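You operate a simulated robot arm through the tools that you are given. There is no shell and no other tool. Be economical: measure what you need, move in short steps, check, and stop when the job is done.

You run a simulated robot arm. Do the job below in one go: nothing can be reset, and whatever is moved stays where it is left.

JOB
Take the polishing pad and put it on top of the teal box on the top of the work table.

It is judged by the outcome, as a careful person would: the job done as asked, and still so three seconds after it is handed in. It fails if anything else is knocked over, pushed out of place, dropped, spilled or broken.

ROBOT AND FRAMES
A 7-joint arm with a two-finger parallel gripper, fixed in place. Base frame: the origin is at the foot of the arm, x ahead of it, y to its left, z up; the work surface is at about z = 0. Units: m, degrees, N and s.
With the tool pointing down near the work surface it reaches from about 0.22 to 0.58 m from the base axis. Its first joint turns from -66.0 to 66.0 degrees. Payload 2.5 kg.
The tool frame sits at the grasp point between the pads (the TCP): z along the fingers, y along the line on which they close. The tips reach 0.023 m beyond it. Largest opening 0.094 m; finger width 0.038, thickness 0.01; the body of the gripper, 0.054 by 0.096 m, starts 0.039 m behind the TCP.
Orientation is that of the tool frame in the base frame, as a unit quaternion [x, y, z, w]. With the fingers straight down and closing along the base's y, the tool's x points along the base's -x, its y along +y and its z along -z.

CONTROLS
- The arm moves only by the tool play_rows. Its argument "moves" is a list of rows, each a list of 7 numbers: the shift along the tool's x, y, z in units of 20 mm (1.0 is 20 mm), then the turn, a rotation vector about the tool's x, y, z in units of 5 degrees (1.0 is 5 degrees), then the finger opening in m, from 0 to 0.094. In form: [[dx, dy, dz, rx, ry, rz, grip], ...]. A call has 1 to 10 rows; each row shifts and turns the commanded pose from where the row before left it, along the tool's axes as they then stand. A call with a number of a shift or a turn outside -1 to 1 is refused whole. A row lasts 0.2 s, in which the tool goes at most 0.05 m and 8.6 degrees; a call with a longer step from one row to the next is refused whole, and so is a gripper value outside its range. Where a pose cannot be reached the arm comes as near as it can. A force on the tool above 40 N (or 10 N above the force at the start of the call, whichever is more), or a blocked arm, ends the call early, and 0.2 s more pass. Each finger travels about 0.108 m/s and halts on what it meets, pressing with about 30 N; the grip force reading is that of the motor and also rises with nothing between the fingers. The clock runs only during rows and for 0.2 s after the last one: add rows that do not move to give the fingers time. The reply holds the time, the measured pose of the TCP, the force on the tool along the base axes, the opening and the grip force, in the units named above and with some noise, and new pictures: "show" is both (left out), scene, wrist or none.
- Cameras (640 x 400 px; columns grow to the right, rows downward): "scene" is fixed at [0.1326, -0.4294, 0.5268]; the picture's right is [0.64, -0.76, 0.00], its down [-0.55, -0.46, -0.70] and it looks along [0.53, 0.45, -0.72] (base axes); focal length 306 px, centre (320, 200). "wrist" rides on the gripper at [0.086, 0.016, -0.074] in the tool frame; the picture's right is [-0.18, 0.98, 0.00], its down [-0.58, -0.11, -0.81] and it looks along [-0.79, -0.15, 0.59] (tool axes); focal length 243 px, centre (320, 200). There is no depth. A picture from a camera that has moved, and an enlarged one, comes with that camera's place and axes in the base frame and with its lens.
- close_up(camera, box): a new picture of the part [left, top, right, bottom] of that camera's present view, enlarged. No time passes.
- job_done(): hands the job in; it is judged then, once.

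Go step by step. Nothing tells you positions but the pictures and the camera data: compare them with the known pose of the tool, close in by small moves and look again before you grip or let go. The budget is 90 turns and 200 pictures, counting those below and the enlarged ones. Unless the task says otherwise, let go and move clear before handing in, and close with one line.

The tools are called as a command line: name --pt "numbers of a row" for each row, then --argument value for the rest, lists and objects as JSON in quotes. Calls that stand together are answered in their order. play_rows: Moves the arm, as the interface text tells. Its arguments: {"type":"object","properties":{"moves":{"type":"array"},"show":{"type":"string","enum":["both","scene","wrist","none"]}},"required":["moves"]} The other tools are called the same way: close_up (camera, box) takes an enlarged picture of a part of a camera's view; job_done () hands the job in.

At the start:

```text
time_s: 0.0
eef_pos: [0.3428, -0.16, 0.2729]
tcp_rot: [0.0, 1.0, 0.0, 0.0]
wrist_force: [-0.6, -0.4, 0.3]
grip_width: 0.0939
grip_force: 0.2
```

scene: 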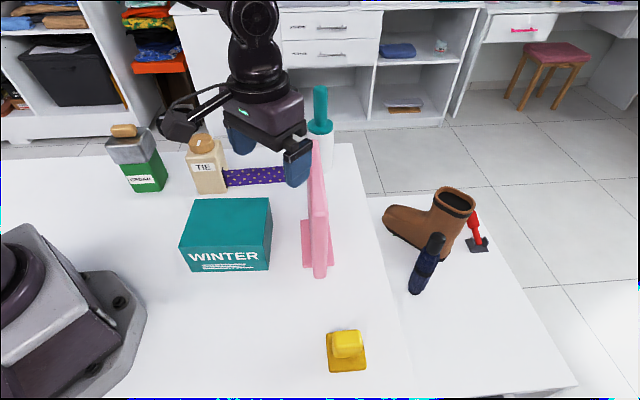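
wrist: 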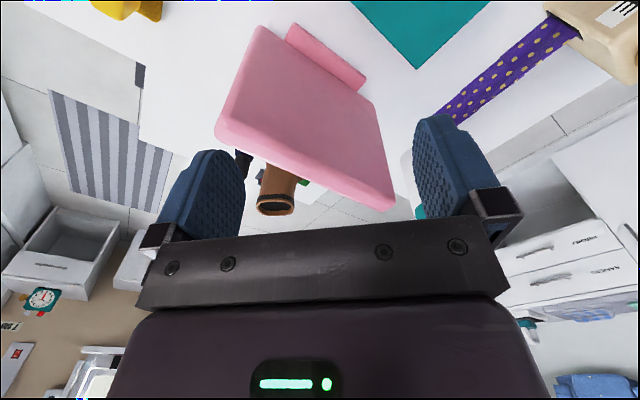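

I see a yellow item with a small base near the front, a teal WINTER box, a pink panel, a boot and other items. I'll look closer to identify the polishing pad.

close_up --camera "scene" --box '[290, 300, 400, 390]'

close_up --camera "scene" --box '[370, 170, 510, 300]'

close_up --camera "scene" --box '[160, 80, 360, 290]'

```text
4.44 times, centred on (345, 345) of scene
camera zoom: at [0.1326, -0.4294, 0.5268], right [0.64, -0.76, 0.0], down [-0.55, -0.46, -0.7], along [0.53, 0.45, -0.72], focal length 1359 px, centre (209, -444)
```

zoom: 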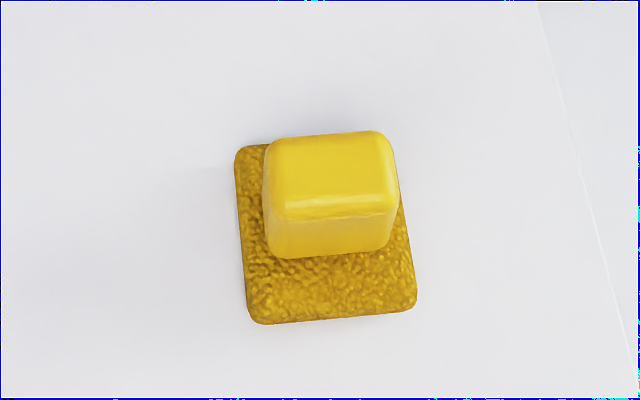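

```text
3.08 times, centred on (440, 235) of scene
camera zoom: at [0.1326, -0.4294, 0.5268], right [0.64, -0.76, 0.0], down [-0.55, -0.46, -0.7], along [0.53, 0.45, -0.72], focal length 941 px, centre (-49, 92)
```

zoom: 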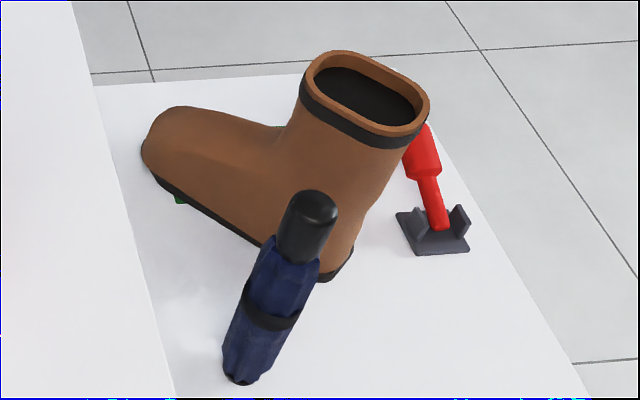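

```text
1.90 times, centred on (260, 185) of scene
camera zoom: at [0.1326, -0.4294, 0.5268], right [0.64, -0.76, 0.0], down [-0.55, -0.46, -0.7], along [0.53, 0.45, -0.72], focal length 582 px, centre (434, 229)
```

zoom: 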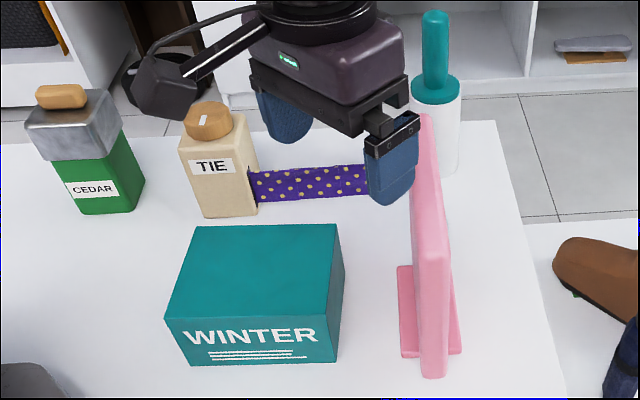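

The yellow block on a square base is the polishing pad, at about (0.29, -0.35) and turned about 44°. The box top is centred near (0.31, -0.04) at z ≈ 0.072. I'll turn the gripper to match the pad, then move over it at height.

play_rows --pt "0 0 0 0 0 0.924 0.094" --pt "0 0 0 0 0 0.924 0.094" --pt "0 0 0 0 0 0.924 0.094" --pt "0 0 0 0 0 0.924 0.094" --pt "0 0 0 0 0 0.924 0.094" --pt "0 0 0 0 0 0.924 0.094" --pt "0 0 0 0 0 0.924 0.094" --pt "0 0 0 0 0 0.924 0.094" --pt "0 0 0 0 0 0.924 0.094" --pt "0 0 0 0 0 0.924 0.094" --show "wrist"

```text
time_s: 2.2
eef_pos: [0.3432, -0.1588, 0.2731]
tcp_rot: [0.393, 0.92, 0.0, 0.0]
wrist_force: [1.0, 0.2, -0.6]
grip_width: 0.094
grip_force: 0.1
camera wrist: at [0.2955, -0.0852, 0.3485], right [0.84, 0.55, 0.0], down [0.32, -0.5, 0.81], along [0.44, -0.67, -0.59], focal length 243 px, centre (320, 200)
```

wrist: 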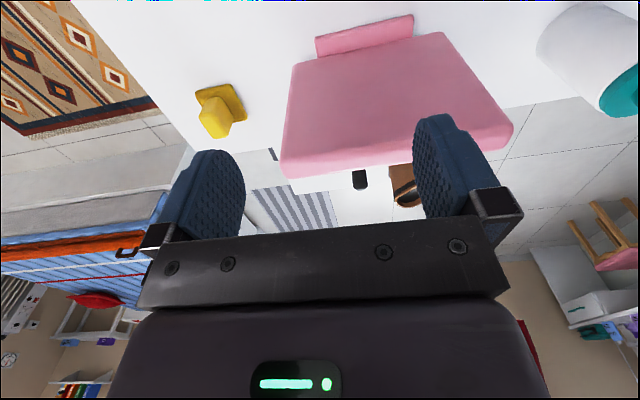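

The turn is as planned and the pad is visible to the left of the pink panel. Now I move across to above the pad.

play_rows --pt "-0.505 -0.846 0 0 0 0 0.094" --pt "-0.505 -0.846 0 0 0 0 0.094" --pt "-0.505 -0.846 0 0 0 0 0.094" --pt "-0.505 -0.846 0 0 0 0 0.094" --pt "-0.505 -0.846 0 0 0 0 0.094" --pt "-0.505 -0.846 0 0 0 0 0.094" --pt "-0.505 -0.846 0 0 0 0 0.094" --pt "-0.505 -0.846 0 0 0 0 0.094" --pt "-0.505 -0.846 0 0 0 0 0.094" --pt "-0.505 -0.846 0 0 0 0 0.094"

```text
time_s: 4.4
eef_pos: [0.291, -0.3502, 0.272]
tcp_rot: [0.391, 0.92, 0.0, 0.001]
wrist_force: [-0.5, -1.0, 0.1]
grip_width: 0.094
grip_force: 0.1
camera wrist: at [0.2441, -0.276, 0.3479], right [0.84, 0.55, 0.0], down [0.32, -0.49, 0.81], along [0.44, -0.67, -0.59], focal length 243 px, centre (320, 200)
```

scene: 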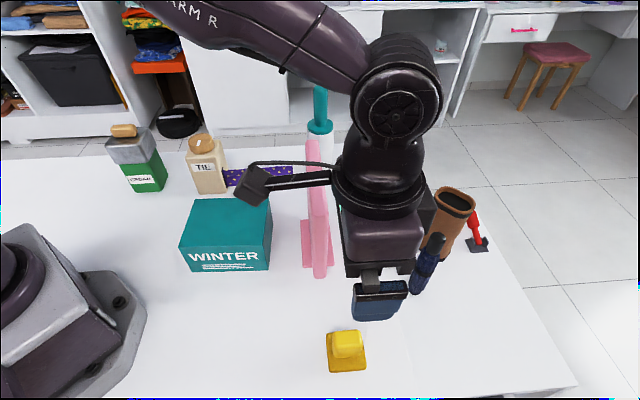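
wrist: 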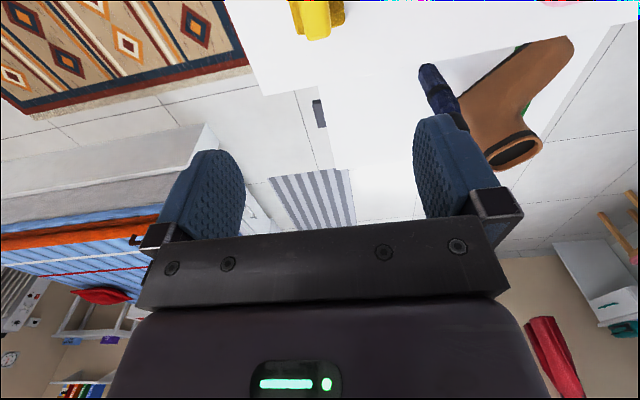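

The TCP is above the pad and the wrist view agrees. Now I descend to z ≈ 0.10.

play_rows --pt "0 0 0.95 0 0 0 0.094" --pt "0 0 0.95 0 0 0 0.094" --pt "0 0 0.95 0 0 0 0.094" --pt "0 0 0.95 0 0 0 0.094" --pt "0 0 0.95 0 0 0 0.094" --pt "0 0 0.95 0 0 0 0.094" --pt "0 0 0.95 0 0 0 0.094" --pt "0 0 0.95 0 0 0 0.094" --pt "0 0 0.95 0 0 0 0.094"

close_up --camera "scene" --box '[280, 260, 440, 400]'

```text
time_s: 6.4
eef_pos: [0.2918, -0.3487, 0.1001]
tcp_rot: [0.393, 0.92, 0.0, 0.0]
wrist_force: [0.6, 0.5, 0.2]
grip_width: 0.0941
grip_force: 0.1
camera wrist: at [0.2438, -0.274, 0.1763], right [0.84, 0.55, 0.0], down [0.32, -0.49, 0.81], along [0.44, -0.67, -0.59], focal length 243 px, centre (320, 200)
```

scene: 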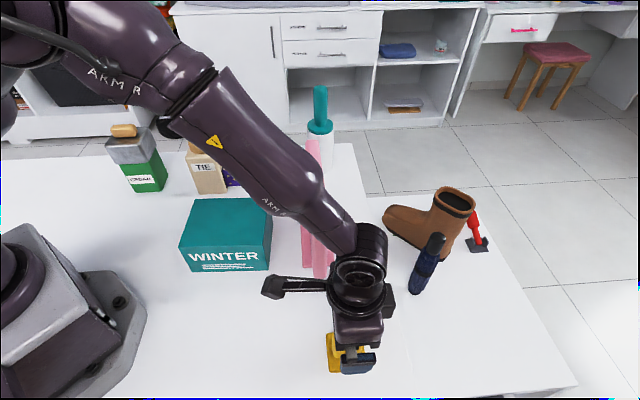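
wrist: 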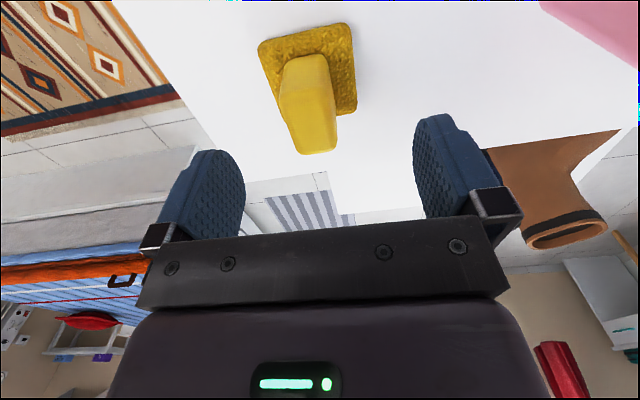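

```text
2.86 times, centred on (360, 330) of scene
camera zoom: at [0.1326, -0.4294, 0.5268], right [0.64, -0.76, 0.0], down [-0.55, -0.46, -0.7], along [0.53, 0.45, -0.72], focal length 874 px, centre (206, -171)
```

zoom: 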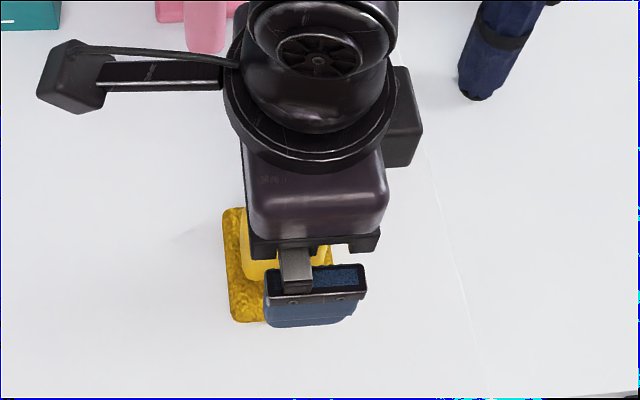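

The gripper is roughly centred over the pad. I'll check the alignment in an enlarged wrist view.

close_up --camera "wrist" --box '[220, 0, 400, 180]'

```text
2.22 times, centred on (310, 90) of wrist
camera zoom: at [0.2438, -0.274, 0.1763], right [0.84, 0.55, 0.0], down [0.32, -0.49, 0.81], along [0.44, -0.67, -0.59], focal length 539 px, centre (342, 444)
```

zoom: 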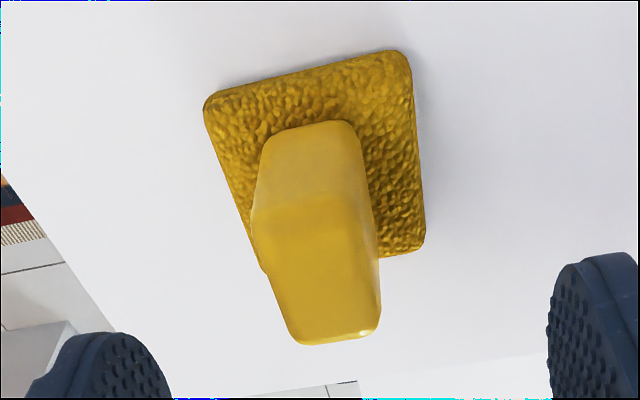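

The pad is about 4–5 mm to the -y side of the tool centre. I'll correct that and descend to grasp height.

play_rows --pt "0 -0.225 0 0 0 0 0.094" --pt "0 0 0.75 0 0 0 0.094" --pt "0 0 0.75 0 0 0 0.094" --pt "0 0 0.75 0 0 0 0.094" --pt "0 0 0.75 0 0 0 0.094"

close_up --camera "wrist" --box '[140, 60, 500, 260]'

close_up --camera "scene" --box '[280, 260, 440, 400]'

```text
time_s: 7.6
eef_pos: [0.2875, -0.3523, 0.0423]
tcp_rot: [0.392, 0.92, 0.0, -0.001]
wrist_force: [-0.2, -0.8, -0.4]
grip_width: 0.094
grip_force: 0.0
camera wrist: at [0.2398, -0.2777, 0.1179], right [0.84, 0.55, 0.0], down [0.32, -0.49, 0.81], along [0.44, -0.67, -0.59], focal length 243 px, centre (320, 200)
```

scene: 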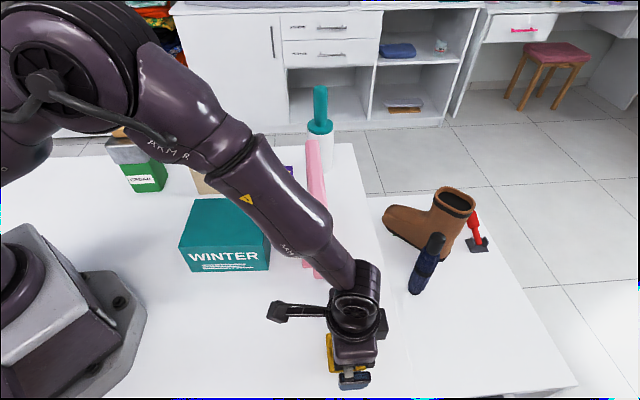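
wrist: 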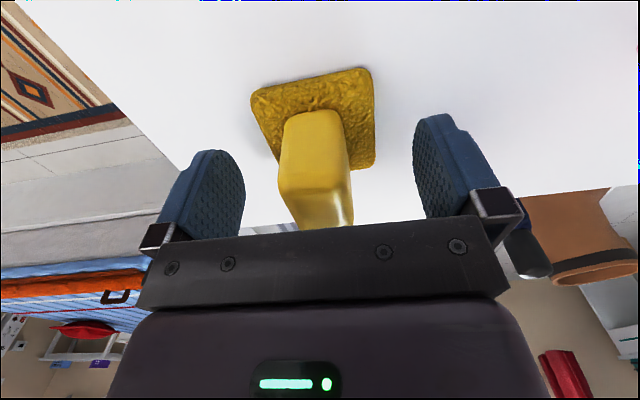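

```text
1.78 times, centred on (320, 160) of wrist
camera zoom: at [0.2398, -0.2777, 0.1179], right [0.84, 0.55, 0.0], down [0.32, -0.49, 0.81], along [0.44, -0.67, -0.59], focal length 431 px, centre (320, 271)
```

zoom: 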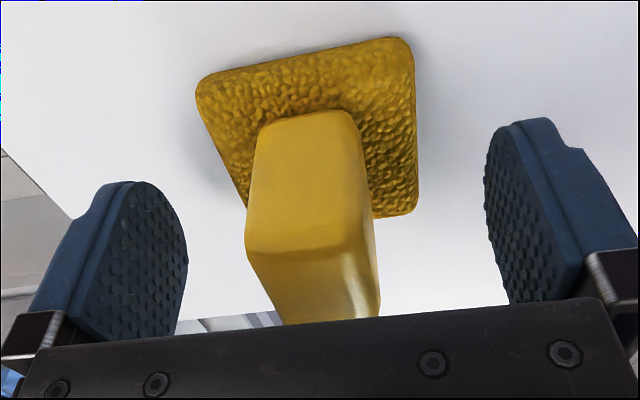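

```text
2.86 times, centred on (360, 330) of scene
camera zoom: at [0.1326, -0.4294, 0.5268], right [0.64, -0.76, 0.0], down [-0.55, -0.46, -0.7], along [0.53, 0.45, -0.72], focal length 874 px, centre (206, -171)
```

zoom: 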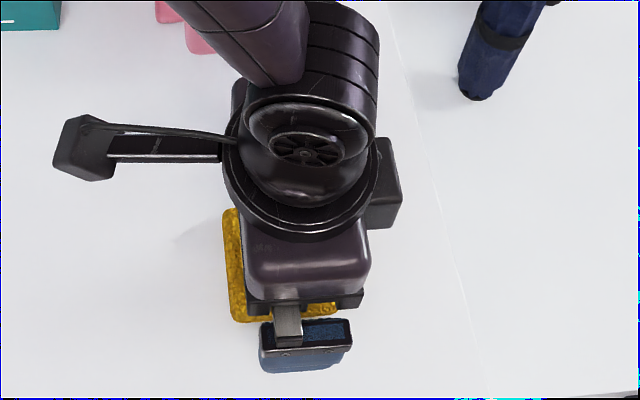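

The fingers straddle the handle, and the pad centre is about 5 mm along tool +x. I'll correct that and close.

play_rows --pt "0.22 0 0.12 0 0 0 0.094" --pt "0 0 0 0 0 0 0.07" --pt "0 0 0 0 0 0 0.05" --pt "0 0 0 0 0 0 0.035" --pt "0 0 0 0 0 0 0.02" --pt "0 0 0 0 0 0 0.01" --pt "0 0 0 0 0 0 0.01" --show "wrist"

```text
time_s: 9.2
eef_pos: [0.2853, -0.3501, 0.0391]
tcp_rot: [0.393, 0.92, -0.001, 0.0]
wrist_force: [-0.2, 0.2, -0.6]
grip_width: 0.0272
grip_force: 29.8
camera wrist: at [0.2372, -0.2749, 0.1153], right [0.84, 0.55, 0.0], down [0.32, -0.49, 0.81], along [0.44, -0.67, -0.59], focal length 243 px, centre (320, 200)
```

wrist: 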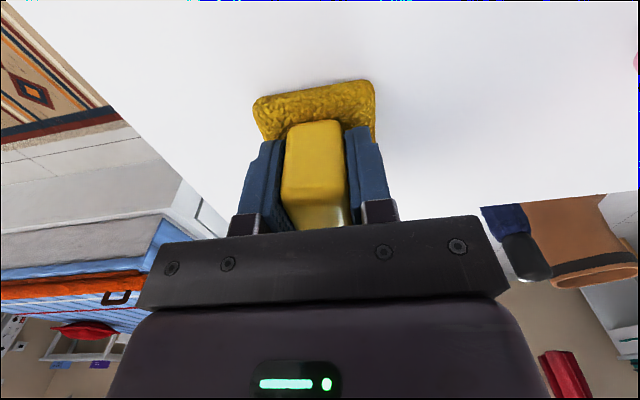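

The handle is gripped at 27 mm. I'll lift it straight up.

play_rows --pt "0 0 -0.5 0 0 0 0.01" --pt "0 0 -1 0 0 0 0.01" --pt "0 0 -1 0 0 0 0.01" --pt "0 0 -1 0 0 0 0.01" --pt "0 0 -1 0 0 0 0.01" --pt "0 0 -1 0 0 0 0.01" --pt "0 0 -1 0 0 0 0.01" --pt "0 0 -1 0 0 0 0.01" --pt "0 0 -1 0 0 0 0.01" --pt "0 0 -1 0 0 0 0.01"

```text
time_s: 11.4
eef_pos: [0.2825, -0.3499, 0.2288]
tcp_rot: [0.392, 0.92, 0.0, -0.001]
wrist_force: [-1.6, -0.8, -0.8]
grip_width: 0.0272
grip_force: 30.1
camera wrist: at [0.236, -0.2756, 0.3052], right [0.84, 0.55, 0.0], down [0.32, -0.5, 0.81], along [0.44, -0.67, -0.59], focal length 243 px, centre (320, 200)
```

scene: 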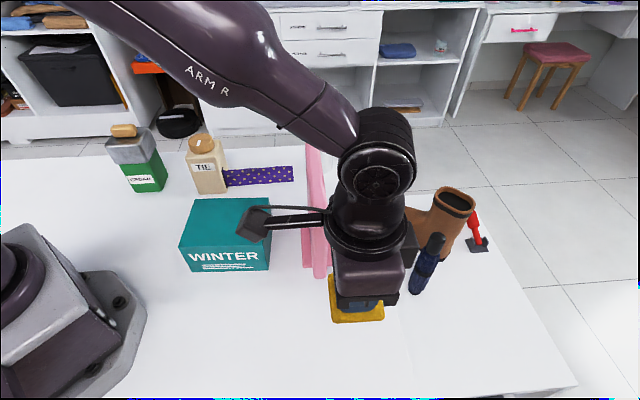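
wrist: 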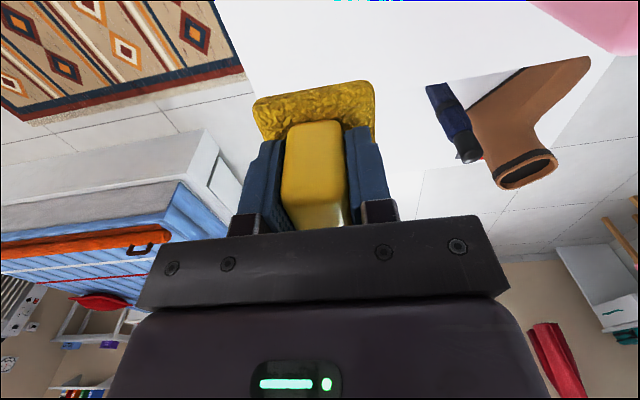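

The pad is held securely. I'll raise it a bit more to clear the pink panel and move toward the box.

play_rows --pt "0 0 -1 0 0 0 0.01" --pt "0 0 -1 0 0 0 0.01" --pt "0 0 -0.8 0 0 0 0.01" --pt "0.63 0.734 0 0 0 0 0.01" --pt "0.63 0.734 0 0 0 0 0.01" --pt "0.63 0.734 0 0 0 0 0.01" --pt "0.63 0.734 0 0 0 0 0.01" --pt "0.63 0.734 0 0 0 0 0.01" --pt "0.63 0.734 0 0 0 0 0.01" --pt "0.63 0.734 0 0 0 0 0.01" --show "scene"

play_rows --pt "0.63 0.734 0 0 0 0 0.01" --pt "0.63 0.734 0 0 0 0 0.01" --pt "0.63 0.734 0 0 0 0 0.01" --pt "0.63 0.734 0 0 0 0 0.01" --pt "0.63 0.734 0 0 0 0 0.01" --pt "0.63 0.734 0 0 0 0 0.01" --pt "0.63 0.734 0 0 0 0 0.01" --pt "0.63 0.734 0 0 0 0 0.01" --pt "0.63 0.734 0 0 0 0 0.01"

```text
time_s: 13.6
eef_pos: [0.2973, -0.2154, 0.286]
tcp_rot: [0.391, 0.92, 0.0, -0.001]
wrist_force: [1.3, -0.3, 0.3]
grip_width: 0.0275
grip_force: 29.8
```

scene: 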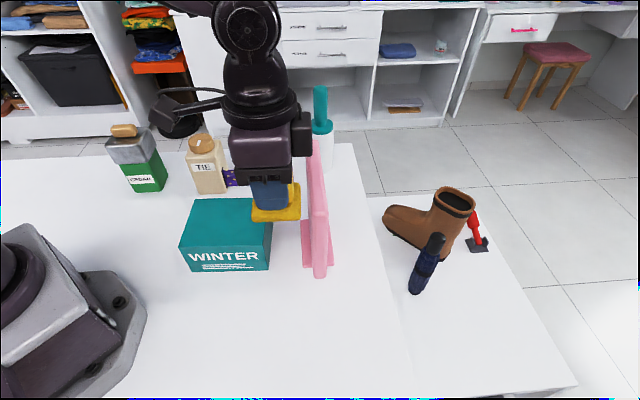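

```text
time_s: 15.6
eef_pos: [0.3137, -0.0406, 0.2858]
tcp_rot: [0.393, 0.92, 0.0, 0.0]
wrist_force: [-0.2, -0.3, -1.0]
grip_width: 0.027
grip_force: 29.7
camera wrist: at [0.2673, 0.0328, 0.3617], right [0.84, 0.55, 0.0], down [0.32, -0.49, 0.81], along [0.44, -0.67, -0.59], focal length 243 px, centre (320, 200)
```

scene: 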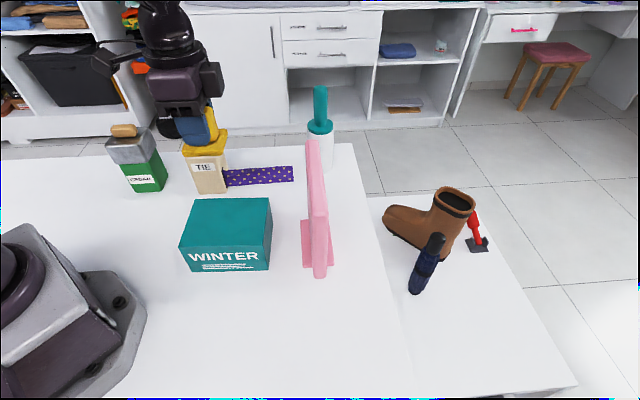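
wrist: 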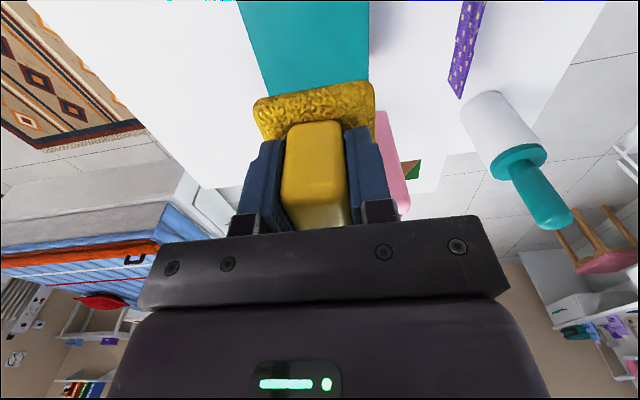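

The pad is over the box and clear of neighbours. I'll descend to about 0.15 and check.

play_rows --pt "0 0 0.96 0 0 0 0.01" --pt "0 0 0.96 0 0 0 0.01" --pt "0 0 0.96 0 0 0 0.01" --pt "0 0 0.96 0 0 0 0.01" --pt "0 0 0.96 0 0 0 0.01" --pt "0 0 0.96 0 0 0 0.01" --pt "0 0 0.96 0 0 0 0.01"

close_up --camera "scene" --box '[150, 110, 310, 290]'

```text
time_s: 17.2
eef_pos: [0.3144, -0.0425, 0.151]
tcp_rot: [0.392, 0.92, -0.001, 0.0]
wrist_force: [0.2, -1.0, -1.0]
grip_width: 0.0271
grip_force: 29.9
camera wrist: at [0.2666, 0.0321, 0.2263], right [0.84, 0.55, 0.0], down [0.32, -0.49, 0.81], along [0.44, -0.67, -0.59], focal length 243 px, centre (320, 200)
```

scene: 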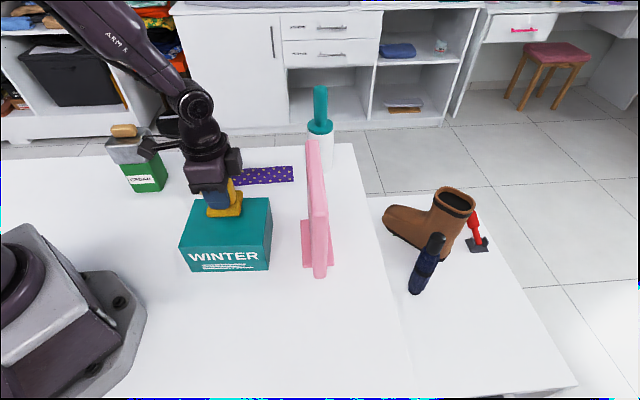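
wrist: 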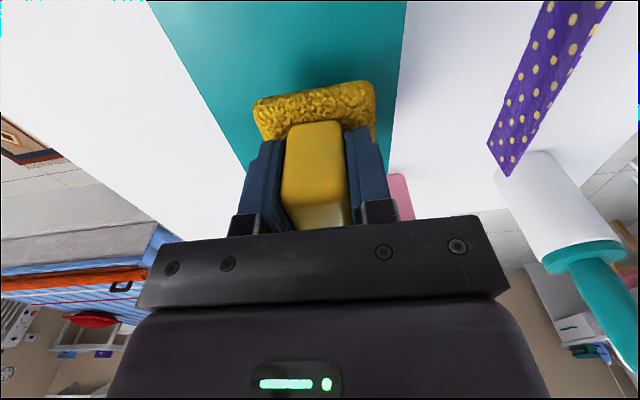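

```text
2.22 times, centred on (230, 200) of scene
camera zoom: at [0.1326, -0.4294, 0.5268], right [0.64, -0.76, 0.0], down [-0.55, -0.46, -0.7], along [0.53, 0.45, -0.72], focal length 679 px, centre (520, 200)
```

zoom: 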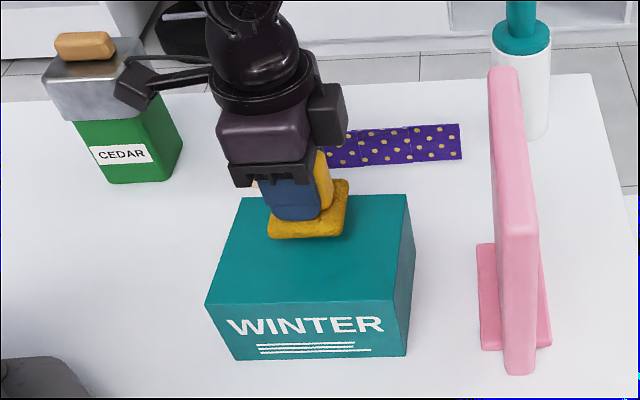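

The pad is lined up above the box with roughly 4 cm to go. I'll descend in smaller steps.

play_rows --pt "0 0 0.5 0 0 0 0.01" --pt "0 0 0.5 0 0 0 0.01" --pt "0 0 0.4 0 0 0 0.01" --pt "0 0 0.15 0 0 0 0.01" --pt "0 0 0.15 0 0 0 0.01" --show "scene"

close_up --camera "scene" --box '[170, 150, 290, 280]'

```text
time_s: 18.3
eef_pos: [0.3148, -0.0422, 0.1207]
tcp_rot: [0.391, 0.92, 0.0, 0.0]
wrist_force: [-4.2, 0.2, 11.1]
grip_width: 0.0272
grip_force: 30.4
stopped in row 5: the force on the tool passed its limit (the readings are from after the stop); the commanded pose is now the measured one
```

scene: 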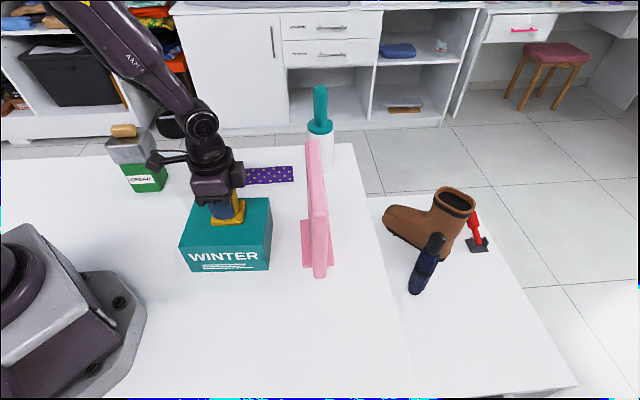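

```text
3.08 times, centred on (230, 215) of scene
camera zoom: at [0.1326, -0.4294, 0.5268], right [0.64, -0.76, 0.0], down [-0.55, -0.46, -0.7], along [0.53, 0.45, -0.72], focal length 941 px, centre (597, 154)
```

zoom: 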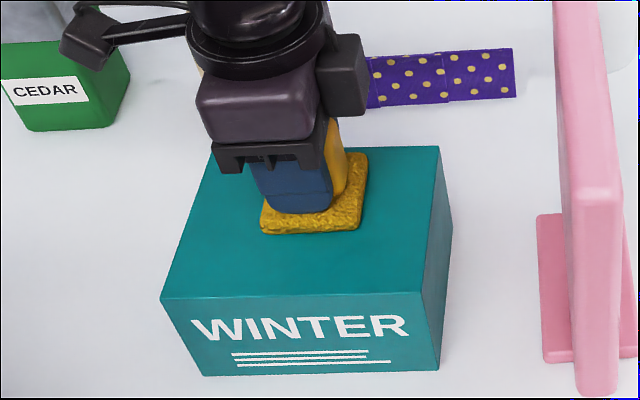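

Contact was made with the box top at TCP z ≈ 0.12, and the pad sits well inside the top face. I'll release it gently.

play_rows --pt "0 0 0 0 0 0 0.01" --pt "0 0 0 0 0 0 0.03" --pt "0 0 0 0 0 0 0.045" --pt "0 0 0 0 0 0 0.06" --pt "0 0 0 0 0 0 0.075" --pt "0 0 0 0 0 0 0.075"

close_up --camera "scene" --box '[170, 150, 290, 280]'

```text
time_s: 19.7
eef_pos: [0.3159, -0.0421, 0.1223]
tcp_rot: [0.392, 0.92, 0.001, 0.0]
wrist_force: [2.6, 2.3, 15.2]
grip_width: 0.0734
grip_force: 0.0
camera wrist: at [0.268, 0.0324, 0.1971], right [0.84, 0.55, 0.0], down [0.32, -0.49, 0.81], along [0.44, -0.67, -0.59], focal length 243 px, centre (320, 200)
```

scene: 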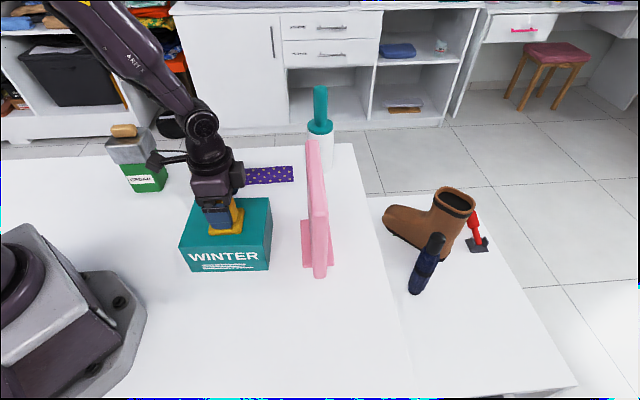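
wrist: 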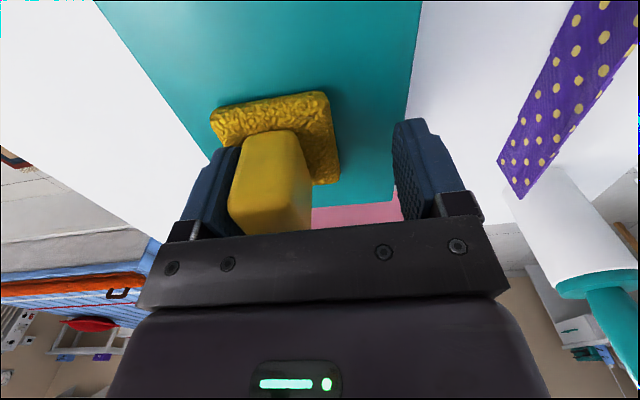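

```text
3.08 times, centred on (230, 215) of scene
camera zoom: at [0.1326, -0.4294, 0.5268], right [0.64, -0.76, 0.0], down [-0.55, -0.46, -0.7], along [0.53, 0.45, -0.72], focal length 941 px, centre (597, 154)
```

zoom: 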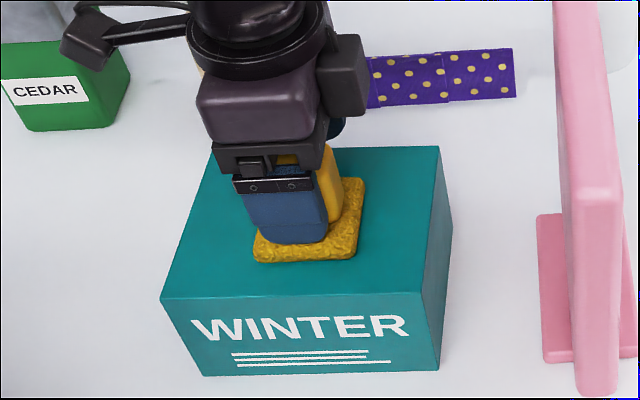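

The pad was dragged slightly toward the near finger, and I read 15 N, so a fingertip is pressing on the base. I'll raise the tool slightly to unload it and look again.

play_rows --pt "0 0 -0.1 0 0 0 0.075" --pt "0 0 -0.1 0 0 0 0.075" --pt "0 0 -0.15 0 0 0 0.075" --pt "0 0 0 0 0 0 0.075"

close_up --camera "scene" --box '[170, 150, 290, 280]'

close_up --camera "wrist" --box '[140, 60, 500, 260]'

```text
time_s: 20.7
eef_pos: [0.314, -0.0424, 0.1271]
tcp_rot: [0.391, 0.92, 0.0, 0.002]
wrist_force: [-0.3, 0.4, -0.3]
grip_width: 0.0751
grip_force: 0.2
camera wrist: at [0.2673, 0.0322, 0.2039], right [0.84, 0.55, 0.0], down [0.32, -0.49, 0.81], along [0.44, -0.67, -0.59], focal length 243 px, centre (320, 200)
```

scene: 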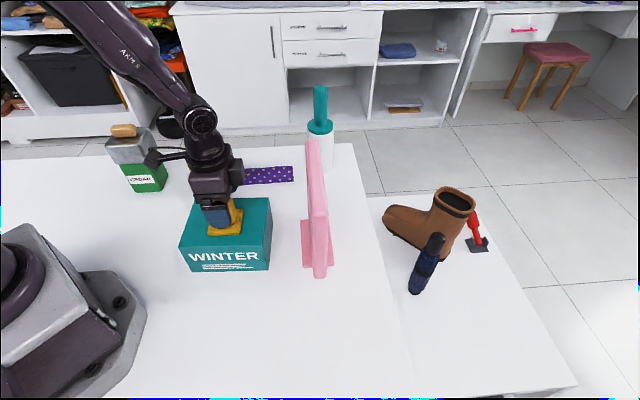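
wrist: 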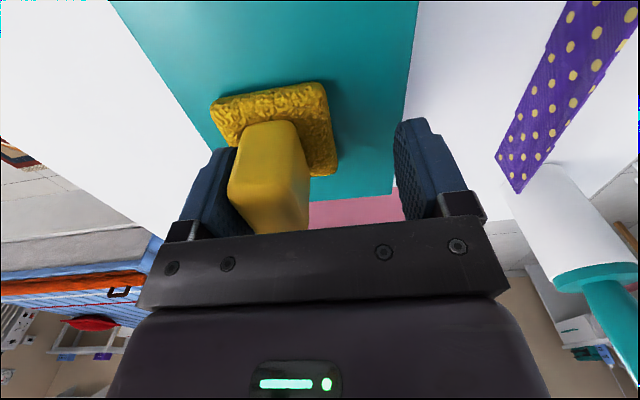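

```text
3.08 times, centred on (230, 215) of scene
camera zoom: at [0.1326, -0.4294, 0.5268], right [0.64, -0.76, 0.0], down [-0.55, -0.46, -0.7], along [0.53, 0.45, -0.72], focal length 941 px, centre (597, 154)
```

zoom: 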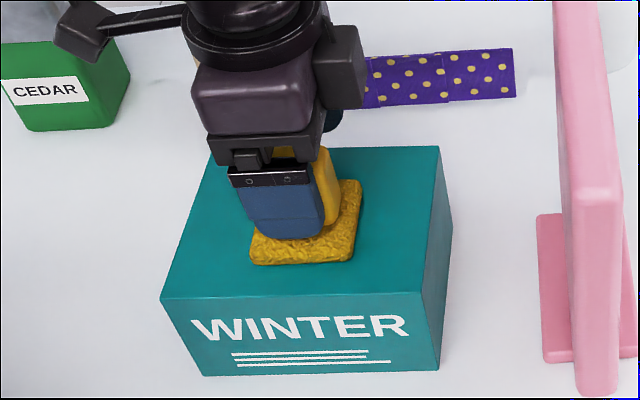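

```text
1.78 times, centred on (320, 160) of wrist
camera zoom: at [0.2673, 0.0322, 0.2039], right [0.84, 0.55, 0.0], down [0.32, -0.49, 0.81], along [0.44, -0.67, -0.59], focal length 431 px, centre (320, 271)
```

zoom: 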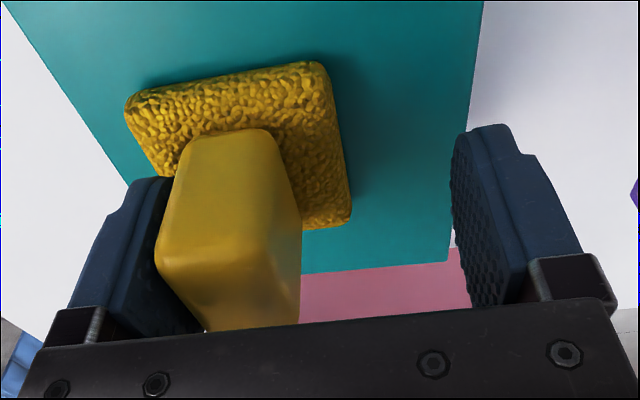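

The load is gone and the pad lies flat well inside the box top. I'll shift the near finger away from the handle slightly, then rise clear.

play_rows --pt "0 -0.25 0 0 0 0 0.08" --pt "0 0 -0.3 0 0 0 0.08" --pt "0 0 -0.7 0 0 0 0.08" --pt "0 0 -1 0 0 0 0.08" --pt "0 0 -1 0 0 0 0.08" --pt "0 0 -1 0 0 0 0.08" --pt "0 0 -1 0 0 0 0.08" --pt "0 0 -1 0 0 0 0.08" --pt "0 0 -1 0 0 0 0.08"

close_up --camera "scene" --box '[150, 130, 310, 290]'

```text
time_s: 22.7
eef_pos: [0.3104, -0.047, 0.2687]
tcp_rot: [0.391, 0.921, 0.0, 0.001]
wrist_force: [0.0, -0.3, -0.6]
grip_width: 0.0801
grip_force: 0.0
camera wrist: at [0.2632, 0.0281, 0.3445], right [0.84, 0.55, 0.0], down [0.32, -0.49, 0.81], along [0.44, -0.67, -0.59], focal length 243 px, centre (320, 200)
```

scene: 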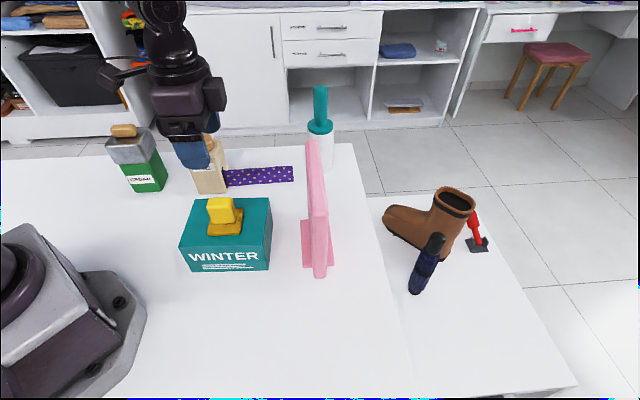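
wrist: 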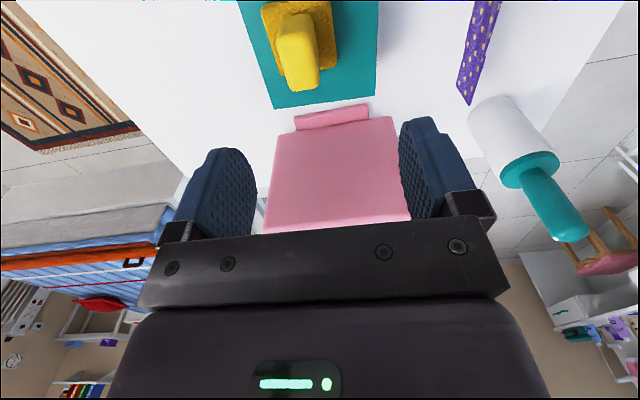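

```text
2.50 times, centred on (230, 210) of scene
camera zoom: at [0.1326, -0.4294, 0.5268], right [0.64, -0.76, 0.0], down [-0.55, -0.46, -0.7], along [0.53, 0.45, -0.72], focal length 764 px, centre (545, 175)
```

zoom: 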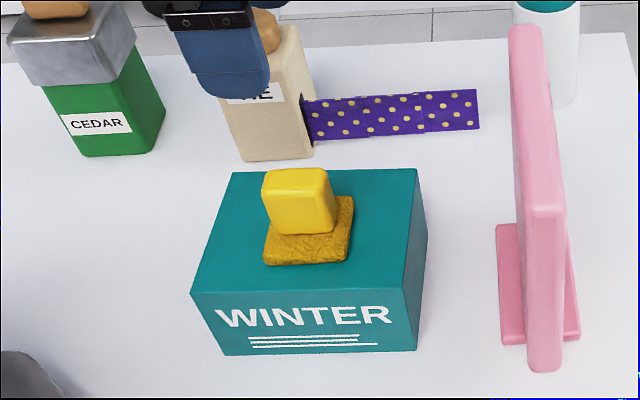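

The pad rests flat near the centre of the teal box top. The box and its neighbours look unmoved, and the gripper is clear, so I'm handing in.

job_done

```text
The job is handed in.
```

The polishing pad is resting flat on top of the teal box, near its centre, and nothing else looks disturbed.
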